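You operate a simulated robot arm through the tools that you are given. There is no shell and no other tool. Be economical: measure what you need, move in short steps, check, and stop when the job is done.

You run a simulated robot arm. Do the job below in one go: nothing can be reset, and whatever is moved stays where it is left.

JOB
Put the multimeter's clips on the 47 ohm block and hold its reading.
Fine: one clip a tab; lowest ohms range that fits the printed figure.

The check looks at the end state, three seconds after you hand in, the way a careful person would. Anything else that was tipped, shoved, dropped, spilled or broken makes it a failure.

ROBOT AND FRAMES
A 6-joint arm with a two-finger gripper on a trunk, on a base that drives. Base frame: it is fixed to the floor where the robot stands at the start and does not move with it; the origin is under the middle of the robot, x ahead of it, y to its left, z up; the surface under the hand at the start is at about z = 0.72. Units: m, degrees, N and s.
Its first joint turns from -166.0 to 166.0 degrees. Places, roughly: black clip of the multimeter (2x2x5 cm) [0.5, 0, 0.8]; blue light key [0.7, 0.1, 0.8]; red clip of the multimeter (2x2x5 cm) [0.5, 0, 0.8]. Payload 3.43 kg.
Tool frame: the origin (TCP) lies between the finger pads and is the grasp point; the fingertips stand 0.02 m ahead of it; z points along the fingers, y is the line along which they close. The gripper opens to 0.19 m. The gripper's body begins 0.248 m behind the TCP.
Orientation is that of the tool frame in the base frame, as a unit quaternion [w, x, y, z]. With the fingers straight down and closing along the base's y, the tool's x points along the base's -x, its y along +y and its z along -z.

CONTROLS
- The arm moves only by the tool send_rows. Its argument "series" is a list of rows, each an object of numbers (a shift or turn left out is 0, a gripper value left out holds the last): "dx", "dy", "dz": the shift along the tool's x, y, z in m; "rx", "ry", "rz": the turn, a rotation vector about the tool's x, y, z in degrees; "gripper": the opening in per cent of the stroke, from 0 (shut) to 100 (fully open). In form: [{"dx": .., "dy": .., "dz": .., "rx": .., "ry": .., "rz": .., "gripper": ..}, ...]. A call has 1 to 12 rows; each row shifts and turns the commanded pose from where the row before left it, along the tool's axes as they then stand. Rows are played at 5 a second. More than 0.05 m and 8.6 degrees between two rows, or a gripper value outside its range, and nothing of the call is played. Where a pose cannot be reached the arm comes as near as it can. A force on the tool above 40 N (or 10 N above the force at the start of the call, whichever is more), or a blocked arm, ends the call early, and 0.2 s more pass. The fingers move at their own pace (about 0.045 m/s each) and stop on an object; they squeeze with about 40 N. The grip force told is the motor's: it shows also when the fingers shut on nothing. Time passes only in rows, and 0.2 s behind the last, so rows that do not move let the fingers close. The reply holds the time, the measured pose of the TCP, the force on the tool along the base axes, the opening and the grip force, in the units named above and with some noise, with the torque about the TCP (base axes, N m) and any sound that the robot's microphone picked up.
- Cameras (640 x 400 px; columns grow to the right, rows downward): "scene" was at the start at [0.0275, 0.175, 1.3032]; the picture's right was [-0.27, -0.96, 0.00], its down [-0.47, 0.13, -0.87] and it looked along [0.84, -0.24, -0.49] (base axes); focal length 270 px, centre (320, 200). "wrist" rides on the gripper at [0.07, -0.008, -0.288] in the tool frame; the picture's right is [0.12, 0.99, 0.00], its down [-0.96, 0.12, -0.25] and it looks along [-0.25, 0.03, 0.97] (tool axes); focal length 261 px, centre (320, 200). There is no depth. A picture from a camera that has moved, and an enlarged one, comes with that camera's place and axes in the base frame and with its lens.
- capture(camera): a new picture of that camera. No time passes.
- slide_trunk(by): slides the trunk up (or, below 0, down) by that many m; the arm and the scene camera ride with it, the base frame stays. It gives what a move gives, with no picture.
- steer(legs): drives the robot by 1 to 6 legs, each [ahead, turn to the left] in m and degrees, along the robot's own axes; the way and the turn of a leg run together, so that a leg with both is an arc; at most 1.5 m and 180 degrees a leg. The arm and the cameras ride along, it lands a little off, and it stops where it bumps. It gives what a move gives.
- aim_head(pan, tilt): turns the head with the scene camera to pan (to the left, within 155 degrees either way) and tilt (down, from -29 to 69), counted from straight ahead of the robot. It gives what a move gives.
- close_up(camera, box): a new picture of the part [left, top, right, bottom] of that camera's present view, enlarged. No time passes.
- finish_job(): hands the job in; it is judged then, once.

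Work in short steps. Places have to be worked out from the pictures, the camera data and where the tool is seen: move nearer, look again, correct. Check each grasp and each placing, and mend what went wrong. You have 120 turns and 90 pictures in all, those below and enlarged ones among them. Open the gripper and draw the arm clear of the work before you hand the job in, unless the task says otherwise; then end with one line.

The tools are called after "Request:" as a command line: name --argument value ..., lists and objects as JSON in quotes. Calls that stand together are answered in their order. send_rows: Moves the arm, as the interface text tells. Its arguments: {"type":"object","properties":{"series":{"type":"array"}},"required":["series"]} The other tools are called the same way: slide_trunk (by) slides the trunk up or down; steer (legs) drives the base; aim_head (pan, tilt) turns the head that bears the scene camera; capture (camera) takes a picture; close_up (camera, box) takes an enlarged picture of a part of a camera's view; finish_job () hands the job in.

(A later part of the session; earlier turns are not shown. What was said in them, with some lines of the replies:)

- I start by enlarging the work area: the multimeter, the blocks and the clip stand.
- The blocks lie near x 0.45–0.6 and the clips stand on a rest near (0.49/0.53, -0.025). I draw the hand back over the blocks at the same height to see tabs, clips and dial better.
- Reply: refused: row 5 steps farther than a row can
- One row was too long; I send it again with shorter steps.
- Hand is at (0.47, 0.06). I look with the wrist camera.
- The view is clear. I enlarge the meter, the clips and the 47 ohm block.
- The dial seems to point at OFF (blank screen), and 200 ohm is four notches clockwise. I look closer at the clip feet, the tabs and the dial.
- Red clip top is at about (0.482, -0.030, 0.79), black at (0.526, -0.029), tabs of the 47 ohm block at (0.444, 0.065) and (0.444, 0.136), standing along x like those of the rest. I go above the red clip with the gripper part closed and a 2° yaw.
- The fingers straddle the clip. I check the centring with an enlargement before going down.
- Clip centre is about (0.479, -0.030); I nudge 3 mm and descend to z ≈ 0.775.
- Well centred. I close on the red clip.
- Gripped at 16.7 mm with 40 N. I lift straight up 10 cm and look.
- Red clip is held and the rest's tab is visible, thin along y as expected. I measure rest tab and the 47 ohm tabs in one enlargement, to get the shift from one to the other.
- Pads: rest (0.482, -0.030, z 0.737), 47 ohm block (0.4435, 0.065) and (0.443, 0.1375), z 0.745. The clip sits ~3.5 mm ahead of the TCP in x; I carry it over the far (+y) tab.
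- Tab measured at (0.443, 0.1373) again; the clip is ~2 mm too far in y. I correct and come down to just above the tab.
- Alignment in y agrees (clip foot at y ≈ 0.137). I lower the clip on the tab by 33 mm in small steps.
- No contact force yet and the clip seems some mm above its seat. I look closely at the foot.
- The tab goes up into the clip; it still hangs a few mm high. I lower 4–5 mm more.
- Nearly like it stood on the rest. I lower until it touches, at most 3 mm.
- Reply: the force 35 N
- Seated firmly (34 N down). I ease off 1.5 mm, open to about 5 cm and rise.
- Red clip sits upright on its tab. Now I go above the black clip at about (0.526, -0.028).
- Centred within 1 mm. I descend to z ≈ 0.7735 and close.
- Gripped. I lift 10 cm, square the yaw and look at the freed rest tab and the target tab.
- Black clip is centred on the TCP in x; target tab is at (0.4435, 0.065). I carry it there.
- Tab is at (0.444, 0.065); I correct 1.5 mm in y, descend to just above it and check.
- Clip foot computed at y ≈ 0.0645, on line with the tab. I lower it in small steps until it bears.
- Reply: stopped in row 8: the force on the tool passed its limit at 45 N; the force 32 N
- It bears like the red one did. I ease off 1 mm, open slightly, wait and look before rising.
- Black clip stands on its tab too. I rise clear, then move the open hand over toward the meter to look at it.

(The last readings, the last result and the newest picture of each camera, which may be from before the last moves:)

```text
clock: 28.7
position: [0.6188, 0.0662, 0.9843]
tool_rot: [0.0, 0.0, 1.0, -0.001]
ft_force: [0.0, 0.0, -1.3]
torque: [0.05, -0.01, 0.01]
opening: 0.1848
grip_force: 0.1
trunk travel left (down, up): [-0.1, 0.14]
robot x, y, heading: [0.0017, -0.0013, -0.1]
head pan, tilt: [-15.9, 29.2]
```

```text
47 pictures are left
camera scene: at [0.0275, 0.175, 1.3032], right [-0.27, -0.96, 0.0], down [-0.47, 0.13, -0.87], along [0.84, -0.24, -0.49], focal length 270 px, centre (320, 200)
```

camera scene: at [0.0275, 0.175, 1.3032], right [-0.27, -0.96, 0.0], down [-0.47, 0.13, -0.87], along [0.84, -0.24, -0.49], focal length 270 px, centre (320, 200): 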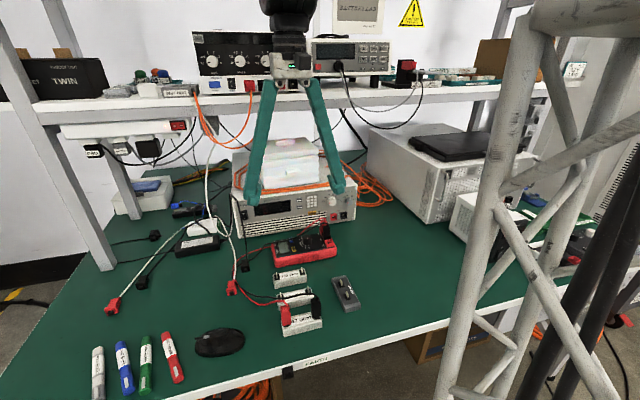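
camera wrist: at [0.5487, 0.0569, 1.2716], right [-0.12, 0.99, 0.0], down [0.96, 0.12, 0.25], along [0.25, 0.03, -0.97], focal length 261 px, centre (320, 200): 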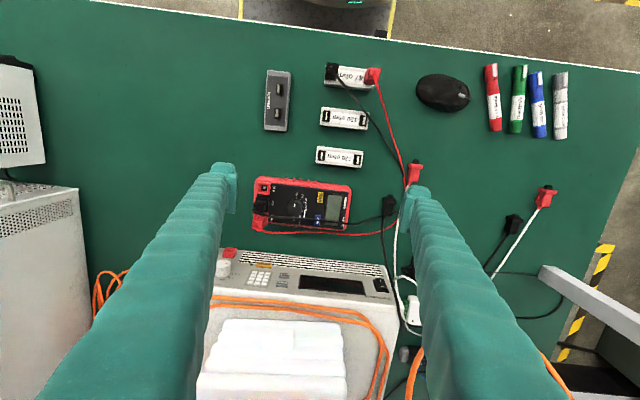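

Clear view: I enlarge the meter from the wrist and the scene cameras, and check the clips from above.

Request:
close_up --camera "wrist" --box '[250, 172, 358, 240]'

Request:
close_up --camera "wrist" --box '[280, 186, 312, 222]'

Request:
close_up --camera "scene" --box '[265, 215, 345, 270]'

Request:
close_up --camera "wrist" --box '[310, 50, 400, 110]'

```text
5.88 times, centred on (304, 206) of wrist
camera zoom: at [0.5487, 0.0569, 1.2716], right [-0.12, 0.99, 0.0], down [0.96, 0.12, 0.25], along [0.25, 0.03, -0.97], focal length 1533 px, centre (414, 165)
```

zoom: 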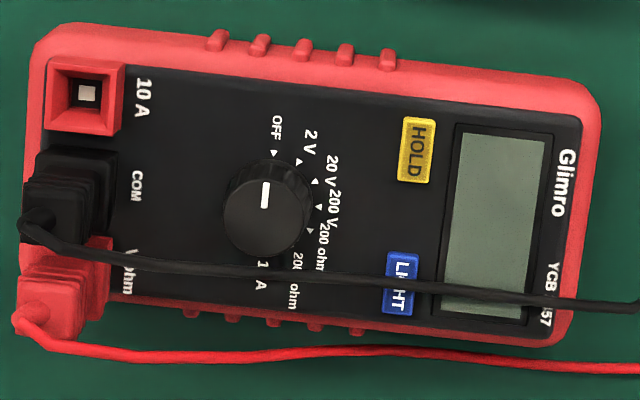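

```text
11.11 times, centred on (296, 204) of wrist
camera zoom: at [0.5487, 0.0569, 1.2716], right [-0.12, 0.99, 0.0], down [0.96, 0.12, 0.25], along [0.25, 0.03, -0.97], focal length 2896 px, centre (587, 156)
```

zoom: 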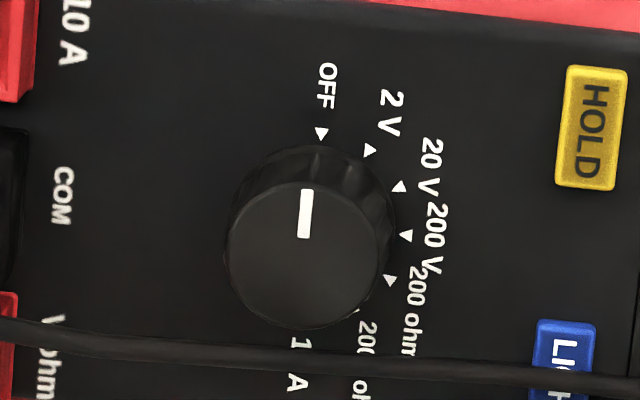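

```text
7.27 times, centred on (305, 242) of scene
camera zoom: at [0.0275, 0.175, 1.3032], right [-0.27, -0.96, 0.0], down [-0.47, 0.13, -0.87], along [0.84, -0.24, -0.49], focal length 1962 px, centre (429, -109)
```

zoom: 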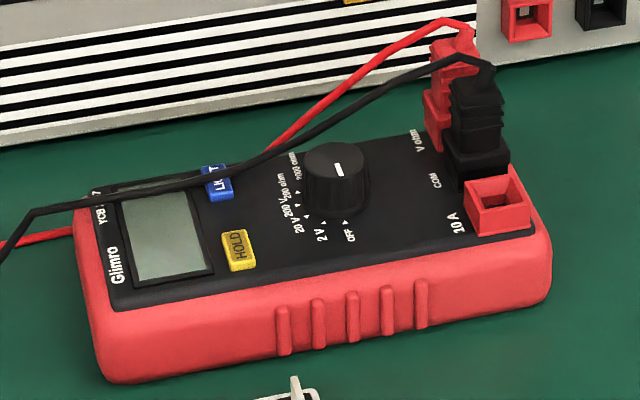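

```text
6.67 times, centred on (355, 80) of wrist
camera zoom: at [0.5487, 0.0569, 1.2716], right [-0.12, 0.99, 0.0], down [0.96, 0.12, 0.25], along [0.25, 0.03, -0.97], focal length 1738 px, centre (87, 1000)
```

zoom: 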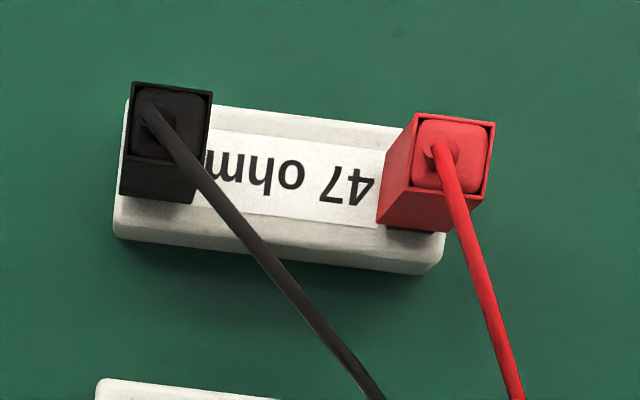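

All ranges read: OFF, 2 V, 20 V, 200 V, 200 ohm, 2000 ohm, 10 A in 30° steps; 200 ohm is 120° clockwise from OFF. Knob axis is about (0.699, 0.0245), top z ≈ 0.781. The shelf above may limit the hand, so I measure its front edge and the hand.

Request:
close_up --camera "scene" --box '[0, 0, 400, 250]'

Request:
aim_head --pan -5 --tilt 5

Request:
capture --camera "scene"

```text
1.60 times, centred on (200, 125) of scene
camera zoom: at [0.0275, 0.175, 1.3032], right [-0.27, -0.96, 0.0], down [-0.47, 0.13, -0.87], along [0.84, -0.24, -0.49], focal length 432 px, centre (512, 320)
```

zoom: 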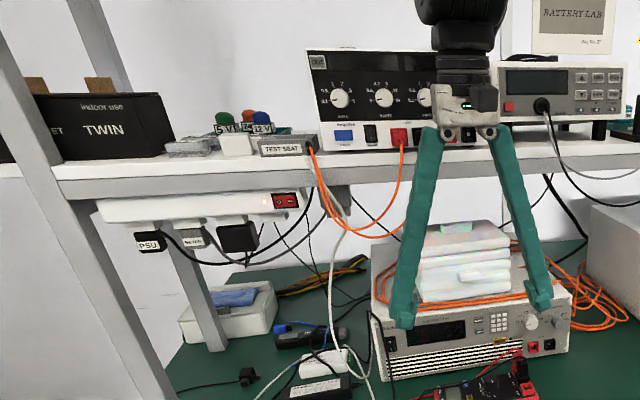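

```text
clock: 29.6
position: [0.6185, 0.0654, 0.9856]
tool_rot: [0.0, 0.0, 1.0, 0.0]
ft_force: [-1.2, -0.1, 0.3]
torque: [-0.02, 0.0, -0.04]
opening: 0.1898
grip_force: 0.1
trunk travel left (down, up): [-0.1, 0.14]
robot x, y, heading: [0.0011, 0.0006, 0.2]
head pan, tilt: [-5.0, 5.0]
```

```text
41 pictures are left
camera scene: at [0.0316, 0.1919, 1.3423], right [-0.09, -1.0, 0.0], down [-0.09, 0.01, -1.0], along [0.99, -0.09, -0.09], focal length 270 px, centre (320, 200)
```

scene: 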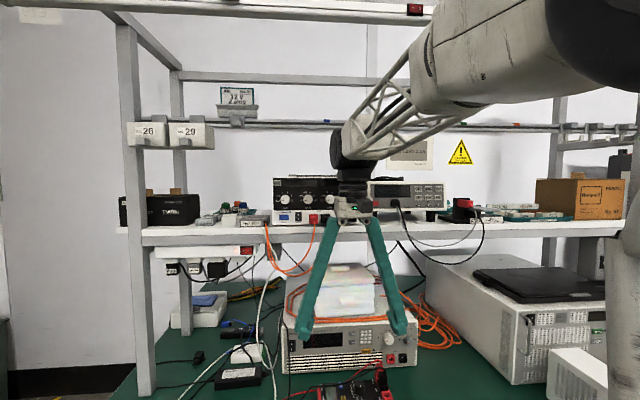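

The shelf's underside is at z ≈ 1.14 with its front edge near x 0.79, so a vertical hand at x 0.70 fits under it when low. I align in y, pre-turn 60° counter-clockwise, narrow the gripper to ~4.5 cm and come down in front of the meter.

Request:
send_rows --series '[{"dy": -0.0404, "gripper": 24}, {"rz": -8.5}, {"rz": -8.5}, {"rz": -8.5}, {"rz": -8.5}, {"rz": -8.5}, {"rz": -8.5}, {"rz": -8.5}, {"rz": -0.5}, {"dz": 0.045}, {"dz": 0.045}, {"dz": 0.045}]'

Request:
aim_head --pan -15 --tilt 25

Request:
capture --camera "scene"

Request:
capture --camera "wrist"

```text
clock: 32.2
position: [0.621, 0.0253, 0.849]
tool_rot: [0.001, -0.5, 0.866, -0.001]
ft_force: [-0.4, 0.0, -0.1]
torque: [0.03, -0.11, 0.02]
opening: 0.0458
grip_force: 0.0
trunk travel left (down, up): [-0.1, 0.14]
robot x, y, heading: [0.0013, 0.0017, 0.1]
head pan, tilt: [-5.0, 5.0]
```

```text
clock: 33.0
position: [0.6219, 0.0265, 0.8495]
tool_rot: [0.001, -0.5, 0.866, -0.001]
ft_force: [0.0, -1.0, -0.1]
torque: [0.0, 0.03, -0.01]
opening: 0.0457
grip_force: 0.2
trunk travel left (down, up): [-0.1, 0.14]
robot x, y, heading: [0.0005, 0.0, -0.0]
head pan, tilt: [-15.0, 25.0]
```

```text
40 pictures are left
camera scene: at [0.0292, 0.1761, 1.31], right [-0.26, -0.97, 0.0], down [-0.41, 0.11, -0.91], along [0.88, -0.23, -0.42], focal length 270 px, centre (320, 200)
```

scene: 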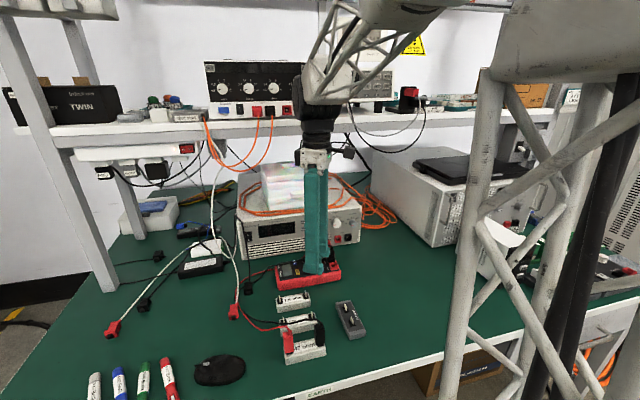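

```text
39 pictures are left
camera wrist: at [0.5927, -0.0413, 1.1365], right [-0.92, 0.39, 0.0], down [0.38, 0.89, 0.25], along [0.1, 0.23, -0.97], focal length 261 px, centre (320, 200)
```

wrist: 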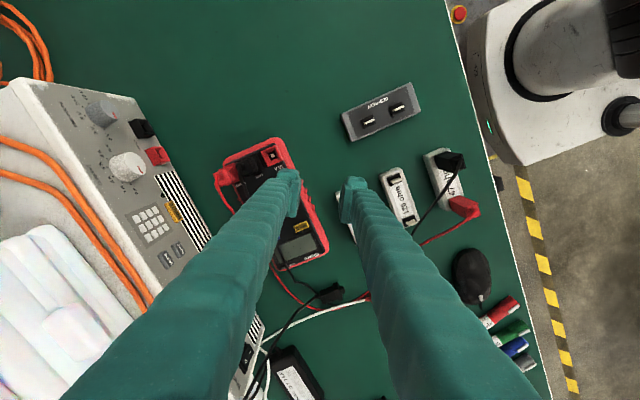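

All clear. I lower 10 mm and slide forward over the knob.

Request:
send_rows --series '[{"dz": 0.01}, {"dx": -0.013, "dy": -0.0225}, {"dx": -0.013, "dy": -0.0225}, {"dx": -0.013, "dy": -0.0225}, {}, {}]'

Request:
close_up --camera "wrist" --box '[240, 110, 400, 240]'

Request:
close_up --camera "scene" --box '[220, 100, 380, 300]'

```text
clock: 34.4
position: [0.6974, 0.0259, 0.8396]
tool_rot: [0.001, -0.501, 0.866, -0.001]
ft_force: [-0.4, 0.6, 1.0]
torque: [0.0, -0.01, 0.02]
opening: 0.0455
grip_force: 0.0
trunk travel left (down, up): [-0.1, 0.14]
robot x, y, heading: [-0.0023, 0.0014, -0.3]
head pan, tilt: [-15.0, 25.0]
```

```text
3.08 times, centred on (320, 175) of wrist
camera zoom: at [0.6691, -0.0406, 1.126], right [-0.92, 0.39, 0.0], down [0.38, 0.89, 0.25], along [0.1, 0.23, -0.97], focal length 802 px, centre (320, 277)
```

zoom: 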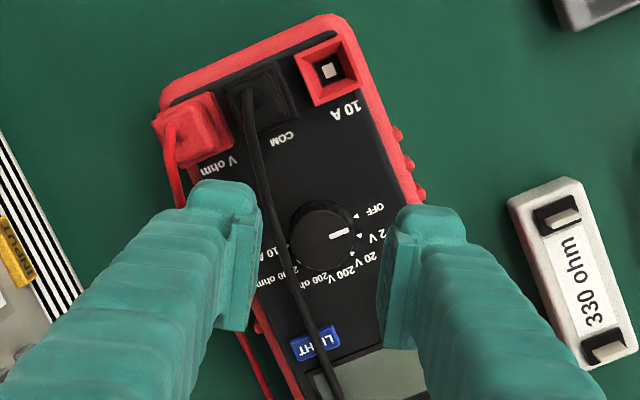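

```text
2.00 times, centred on (300, 200) of scene
camera zoom: at [0.0292, 0.176, 1.3099], right [-0.26, -0.97, 0.0], down [-0.41, 0.11, -0.91], along [0.88, -0.23, -0.42], focal length 539 px, centre (360, 200)
```

zoom: 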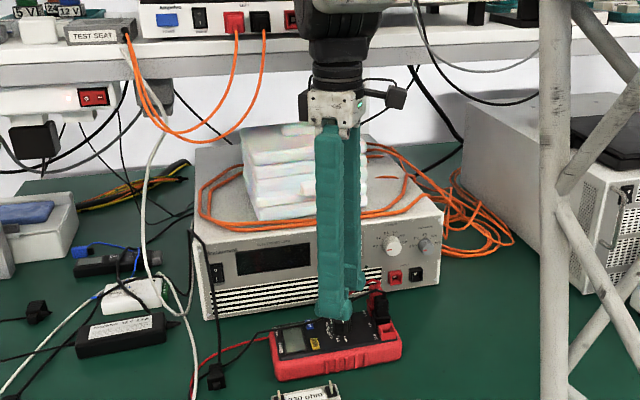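

The knob is within 2 mm of the tool axis; the black wire hangs just above knob height and won't be pinched against it. I correct and lower so that the tips end ~5 mm above the face, then look.

Request:
send_rows --series '[{"dy": 0.0016}, {"dz": 0.02}, {"dz": 0.015}, {"dz": 0.01}, {"dz": 0.004}, {}]'

Request:
close_up --camera "wrist" --box '[250, 100, 390, 220]'

Request:
close_up --camera "scene" --box '[270, 230, 350, 300]'

```text
clock: 35.8
position: [0.6956, 0.0261, 0.7902]
tool_rot: [0.001, -0.5, 0.866, -0.001]
ft_force: [-0.3, -0.7, 0.0]
torque: [-0.01, 0.02, 0.02]
opening: 0.0459
grip_force: 0.1
trunk travel left (down, up): [-0.1, 0.14]
robot x, y, heading: [-0.002, 0.0025, 0.1]
head pan, tilt: [-15.0, 25.0]
```

```text
3.33 times, centred on (320, 160) of wrist
camera zoom: at [0.667, -0.0398, 1.0781], right [-0.92, 0.39, 0.0], down [0.38, 0.89, 0.25], along [0.1, 0.23, -0.97], focal length 869 px, centre (320, 333)
```

zoom: 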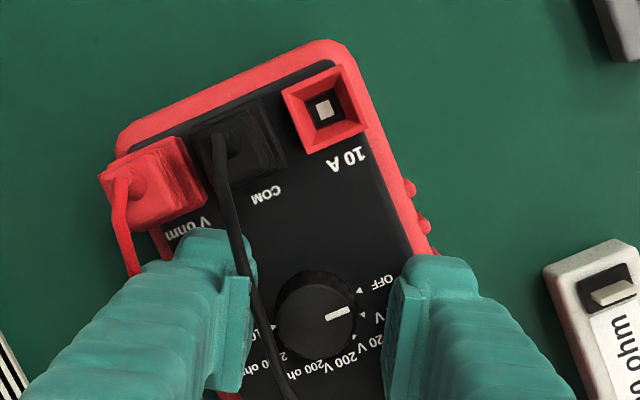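

```text
5.71 times, centred on (310, 265) of scene
camera zoom: at [0.0291, 0.176, 1.3099], right [-0.26, -0.97, 0.0], down [-0.41, 0.11, -0.91], along [0.88, -0.23, -0.42], focal length 1541 px, centre (377, -171)
```

zoom: 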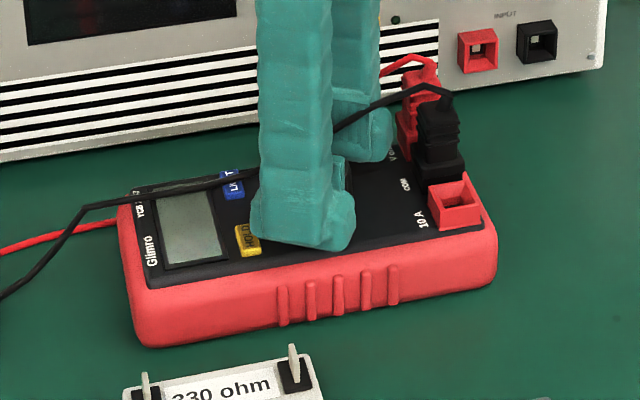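

Centred on the knob, tips just above the face. I close on it.

Request:
send_rows --series '[{"gripper": 8}, {}, {}, {}]'

Request:
close_up --camera "wrist" --box '[250, 100, 390, 220]'

```text
clock: 36.8
position: [0.6953, 0.0267, 0.7908]
tool_rot: [0.001, -0.5, 0.866, -0.001]
ft_force: [5.6, -3.4, 1.4]
torque: [0.03, -0.11, -0.11]
opening: 0.026
grip_force: 39.7
trunk travel left (down, up): [-0.1, 0.14]
robot x, y, heading: [0.001, -0.0022, -0.1]
head pan, tilt: [-15.0, 25.0]
```

```text
3.33 times, centred on (320, 160) of wrist
camera zoom: at [0.6672, -0.0401, 1.0782], right [-0.92, 0.39, 0.0], down [0.38, 0.89, 0.25], along [0.1, 0.23, -0.97], focal length 869 px, centre (320, 333)
```

zoom: 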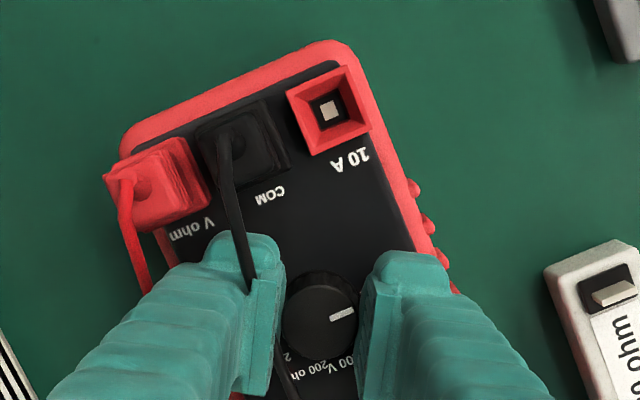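

The knob is gripped (26 mm). I turn 60° clockwise first and listen for clicks.

Request:
send_rows --series '[{"rz": 6}, {"rz": 6}, {"rz": 6}, {"rz": 6}, {"rz": 6}, {"rz": 6}, {"rz": 6}, {"rz": 6}, {"rz": 6}, {"rz": 6}, {}]'

Request:
close_up --camera "wrist" --box '[250, 100, 390, 220]'

```text
clock: 39.2
position: [0.6939, 0.0263, 0.7907]
tool_rot: [0.001, 0.001, 1.0, 0.0]
ft_force: [-8.7, 0.8, 21.2]
torque: [0.0, 0.13, 0.0]
opening: 0.0259
grip_force: 39.8
trunk travel left (down, up): [-0.1, 0.14]
robot x, y, heading: [-0.0008, -0.0026, -0.2]
head pan, tilt: [-15.0, 25.0]
```

```text
3.33 times, centred on (320, 160) of wrist
camera zoom: at [0.6248, 0.0166, 1.0779], right [-0.12, 0.99, 0.0], down [0.96, 0.11, 0.25], along [0.25, 0.03, -0.97], focal length 869 px, centre (320, 333)
```

zoom: 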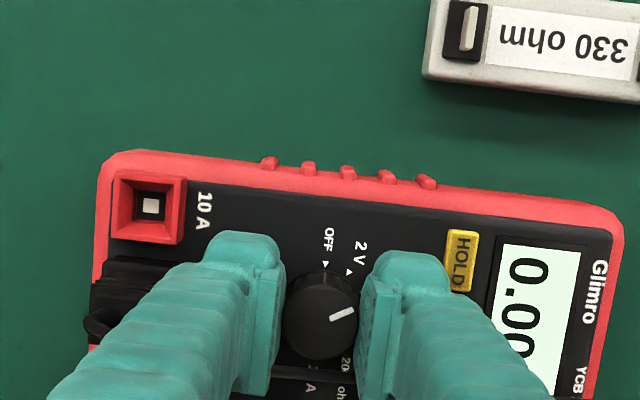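

The mark is at 20 V and the screen is live. I turn 60° more to 200 ohm.

Request:
send_rows --series '[{"rz": 6}, {"rz": 6}, {"rz": 6}, {"rz": 6}, {"rz": 6}, {"rz": 6}, {"rz": 6}, {"rz": 6}, {"rz": 6}, {"rz": 5}, {}]'

Request:
close_up --camera "wrist" --box '[250, 100, 390, 220]'

Request:
close_up --camera "scene" --box '[270, 230, 350, 300]'

```text
clock: 41.6
position: [0.6959, 0.0264, 0.7905]
tool_rot: [0.0, 0.494, 0.87, 0.0]
ft_force: [-5.0, -3.1, 17.9]
torque: [-0.16, -0.03, -0.06]
opening: 0.0257
grip_force: 39.9
trunk travel left (down, up): [-0.1, 0.14]
robot x, y, heading: [0.0018, 0.0011, -0.3]
head pan, tilt: [-15.0, 25.0]
```

```text
3.33 times, centred on (320, 160) of wrist
camera zoom: at [0.6519, 0.0808, 1.0779], right [0.79, 0.61, 0.0], down [0.59, -0.77, 0.25], along [0.15, -0.2, -0.97], focal length 869 px, centre (320, 333)
```

zoom: 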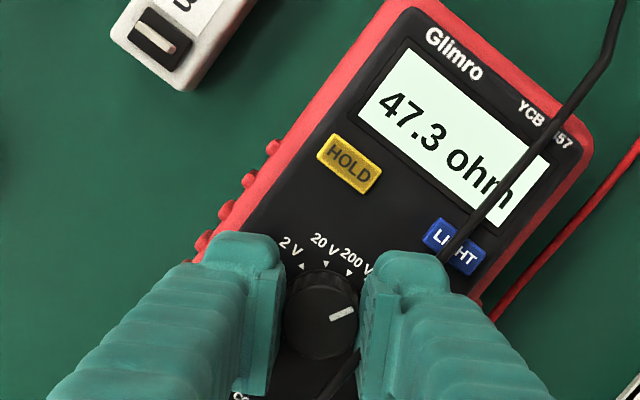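

```text
5.71 times, centred on (310, 265) of scene
camera zoom: at [0.0286, 0.1759, 1.31], right [-0.26, -0.97, 0.0], down [-0.41, 0.11, -0.91], along [0.88, -0.23, -0.42], focal length 1541 px, centre (377, -171)
```

zoom: 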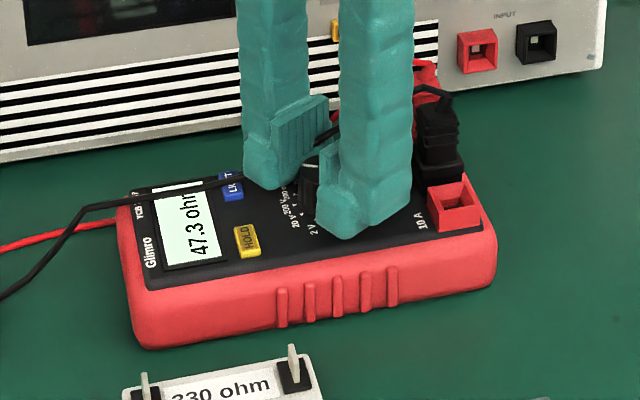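

It reads 47.3 ohm on the 200 ohm range. I release the knob, rise 5 cm, turn to close along x, and shift over the HOLD button at about (0.672, 0.073) with the fingers shut.

Request:
send_rows --series '[{"gripper": 24}, {}, {}, {"dz": -0.025}, {"dz": -0.025}, {"rz": 8, "gripper": 0}, {"rz": 8}, {"rz": 8}, {"rz": 7}, {"dx": 0.024, "dy": -0.012}, {"dx": 0.0232, "dy": -0.0125}, {}]'

Request:
close_up --camera "wrist" --box '[240, 90, 400, 220]'

Request:
close_up --camera "scene" --box '[270, 230, 350, 300]'

```text
clock: 44.2
position: [0.6713, 0.0731, 0.8399]
tool_rot: [0.0, 0.707, 0.707, 0.001]
ft_force: [0.6, 0.8, -0.5]
torque: [0.0, 0.01, 0.02]
opening: 0.0001
grip_force: 34.1
trunk travel left (down, up): [-0.1, 0.14]
robot x, y, heading: [0.0021, 0.0012, 0.1]
head pan, tilt: [-15.0, 25.0]
```

```text
3.08 times, centred on (320, 155) of wrist
camera zoom: at [0.6622, 0.1428, 1.1268], right [0.99, 0.12, 0.0], down [0.11, -0.96, 0.25], along [0.03, -0.25, -0.97], focal length 802 px, centre (320, 338)
```

zoom: 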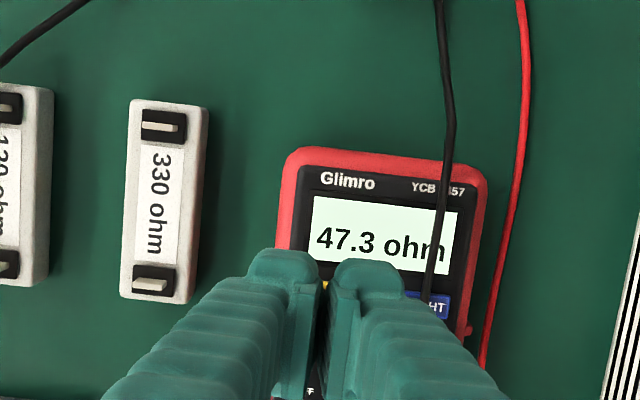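

```text
5.71 times, centred on (310, 265) of scene
camera zoom: at [0.0292, 0.176, 1.3099], right [-0.26, -0.97, 0.0], down [-0.41, 0.11, -0.91], along [0.88, -0.23, -0.42], focal length 1541 px, centre (377, -171)
```

zoom: 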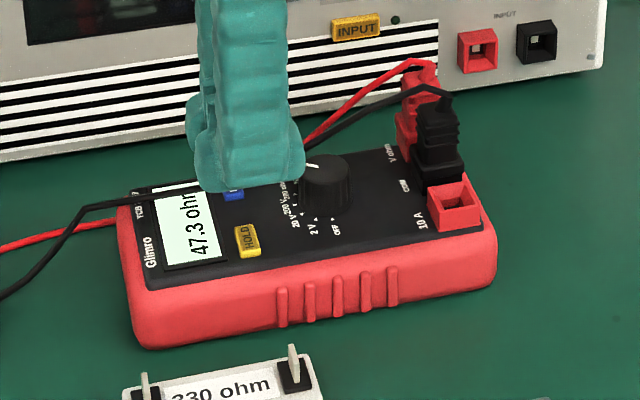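

Still 47.3 ohm with the dial released. I lower to about 7 mm above HOLD and check the alignment.

Request:
send_rows --series '[{"dz": 0.02, "dy": 0.001}, {"dz": 0.015}, {"dz": 0.01}, {}]'

Request:
close_up --camera "scene" --box '[270, 230, 350, 300]'

Request:
close_up --camera "wrist" --box '[260, 80, 380, 200]'

```text
clock: 45.2
position: [0.6721, 0.0741, 0.7953]
tool_rot: [0.0, 0.707, 0.708, 0.0]
ft_force: [0.2, -0.1, -0.4]
torque: [-0.01, 0.02, 0.02]
opening: 0.0002
grip_force: 34.5
trunk travel left (down, up): [-0.1, 0.14]
robot x, y, heading: [0.0002, -0.0008, -0.0]
head pan, tilt: [-15.0, 25.0]
```

```text
5.71 times, centred on (310, 265) of scene
camera zoom: at [0.0291, 0.176, 1.3099], right [-0.26, -0.97, 0.0], down [-0.41, 0.11, -0.91], along [0.88, -0.23, -0.42], focal length 1541 px, centre (377, -171)
```

zoom: 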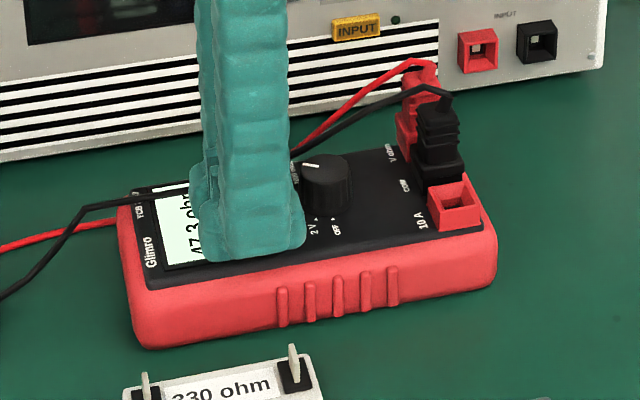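

```text
3.33 times, centred on (320, 140) of wrist
camera zoom: at [0.6631, 0.1431, 1.0826], right [0.99, 0.12, 0.0], down [0.12, -0.96, 0.25], along [0.03, -0.25, -0.97], focal length 869 px, centre (320, 400)
```

zoom: 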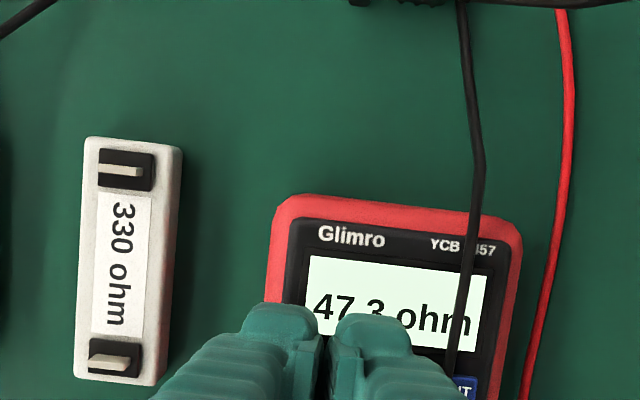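

Aligned. I press down gently in small steps.

Request:
send_rows --series '[{"dz": 0.002}, {"dz": 0.002}, {"dz": 0.001}, {"dz": 0.001}, {}]'

Request:
close_up --camera "wrist" --box '[260, 80, 380, 200]'

```text
clock: 46.4
position: [0.6726, 0.073, 0.7898]
tool_rot: [0.001, 0.707, 0.707, 0.002]
ft_force: [0.1, 0.4, -0.3]
torque: [-0.02, -0.02, -0.04]
opening: 0.0
grip_force: 34.2
trunk travel left (down, up): [-0.1, 0.14]
robot x, y, heading: [0.0012, -0.001, 0.1]
head pan, tilt: [-15.0, 25.0]
```

```text
3.33 times, centred on (320, 140) of wrist
camera zoom: at [0.664, 0.1424, 1.0767], right [0.99, 0.12, 0.0], down [0.12, -0.96, 0.25], along [0.03, -0.25, -0.97], focal length 869 px, centre (320, 400)
```

zoom: 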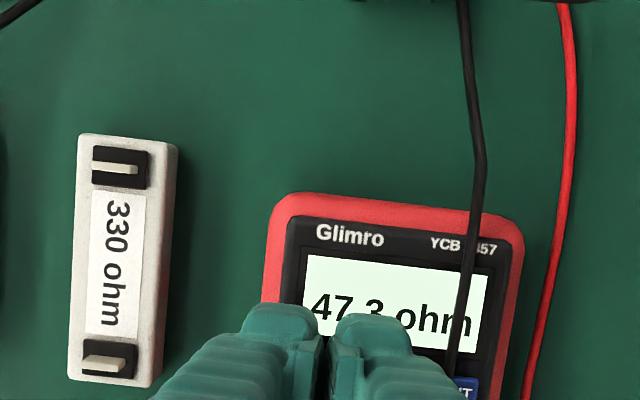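

No contact yet (tips at ~0.770). I go on by 1 mm steps.

Request:
send_rows --series '[{"dz": 0.001}, {"dz": 0.001}, {"dz": 0.001}, {}]'

```text
clock: 47.4
position: [0.6725, 0.0719, 0.7873]
tool_rot: [0.001, 0.707, 0.708, 0.001]
ft_force: [0.8, -0.7, 4.0]
torque: [-0.02, 0.0, -0.03]
opening: 0.006
grip_force: 33.8
trunk travel left (down, up): [-0.1, 0.14]
robot x, y, heading: [-0.0016, 0.0015, 0.2]
head pan, tilt: [-15.0, 25.0]
heard: click
```

A click. I rise straight off and look at the screen.

Request:
send_rows --series '[{"dz": -0.003}, {"dz": -0.02}, {"dz": -0.025}, {}]'

Request:
close_up --camera "wrist" --box '[240, 90, 400, 220]'

Request:
close_up --camera "scene" --box '[270, 230, 350, 300]'

```text
clock: 48.4
position: [0.6715, 0.0737, 0.8348]
tool_rot: [0.0, 0.707, 0.707, 0.0]
ft_force: [1.0, 0.7, 0.1]
torque: [0.02, 0.02, -0.01]
opening: 0.0001
grip_force: 34.6
trunk travel left (down, up): [-0.1, 0.14]
robot x, y, heading: [0.0006, 0.0002, -0.0]
head pan, tilt: [-15.0, 25.0]
```

```text
3.08 times, centred on (320, 155) of wrist
camera zoom: at [0.6628, 0.1422, 1.1221], right [0.99, 0.12, 0.0], down [0.12, -0.96, 0.25], along [0.03, -0.25, -0.97], focal length 802 px, centre (320, 338)
```

zoom: 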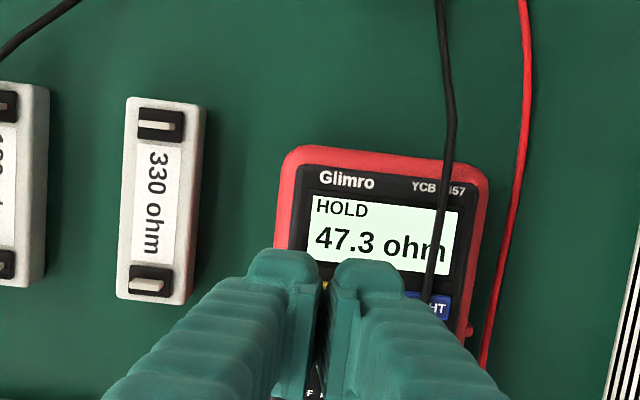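

```text
5.71 times, centred on (310, 265) of scene
camera zoom: at [0.0292, 0.176, 1.3099], right [-0.26, -0.97, 0.0], down [-0.41, 0.11, -0.91], along [0.88, -0.23, -0.42], focal length 1541 px, centre (377, -171)
```

zoom: 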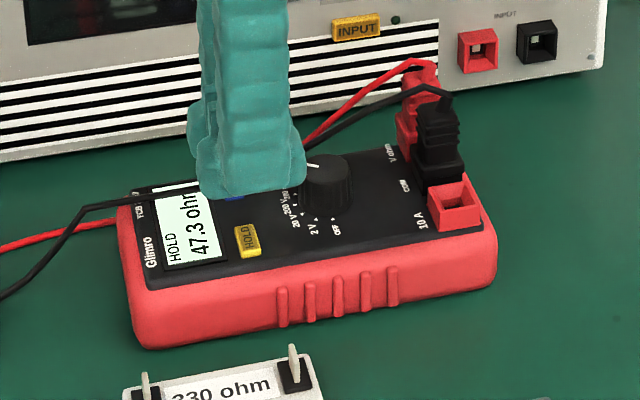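

HOLD shows with 47.3 ohm. I withdraw back and up, clear of shelf and clips, and open the gripper.

Request:
send_rows --series '[{"dy": -0.04}, {"dy": -0.04}, {"dz": -0.045}, {"dz": -0.045}, {"dz": -0.045}, {"dz": -0.045}, {"dy": -0.04}, {"dy": -0.04, "gripper": 50}, {"dy": -0.04}, {}, {}, {}]'

Request:
capture --camera "scene"

Request:
close_up --camera "scene" --box '[230, 240, 380, 370]'

```text
clock: 51.0
position: [0.4737, 0.0735, 1.0136]
tool_rot: [0.0, 0.708, 0.706, 0.0]
ft_force: [-0.3, -0.1, 0.5]
torque: [0.02, -0.02, -0.03]
opening: 0.095
grip_force: 0.0
trunk travel left (down, up): [-0.1, 0.14]
robot x, y, heading: [-0.0, -0.0007, 0.1]
head pan, tilt: [-15.0, 25.0]
```

```text
23 pictures are left
camera scene: at [0.0291, 0.176, 1.3099], right [-0.26, -0.97, 0.0], down [-0.41, 0.11, -0.91], along [0.88, -0.23, -0.42], focal length 270 px, centre (320, 200)
```

scene: 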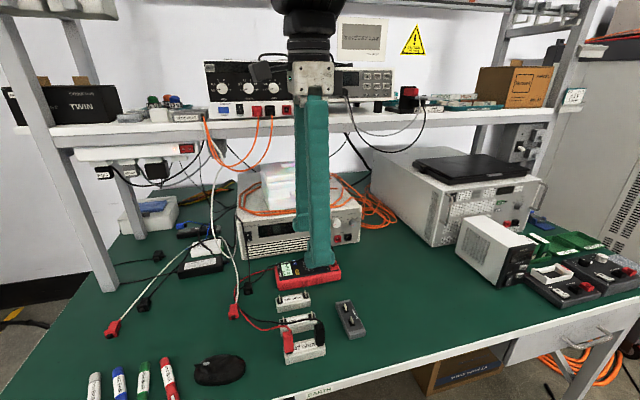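

```text
3.08 times, centred on (305, 305) of scene
camera zoom: at [0.0291, 0.176, 1.3099], right [-0.26, -0.97, 0.0], down [-0.41, 0.11, -0.91], along [0.88, -0.23, -0.42], focal length 830 px, centre (366, -123)
```

zoom: 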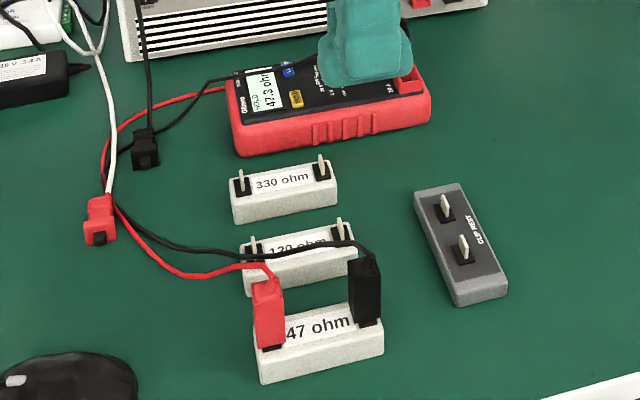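

Both clips stand on the 47 ohm block's tabs, the meter holds 47.3 ohm on the 200 ohm range, nothing else has moved, and the arm is clear and open. I hand in.

Request:
finish_job

```text
The job is handed in.
```

The multimeter's clips are on the two tabs of the 47 ohm block (red on one, black on the other), and it is holding a reading of 47.3 ohm on the 200 ohm range.
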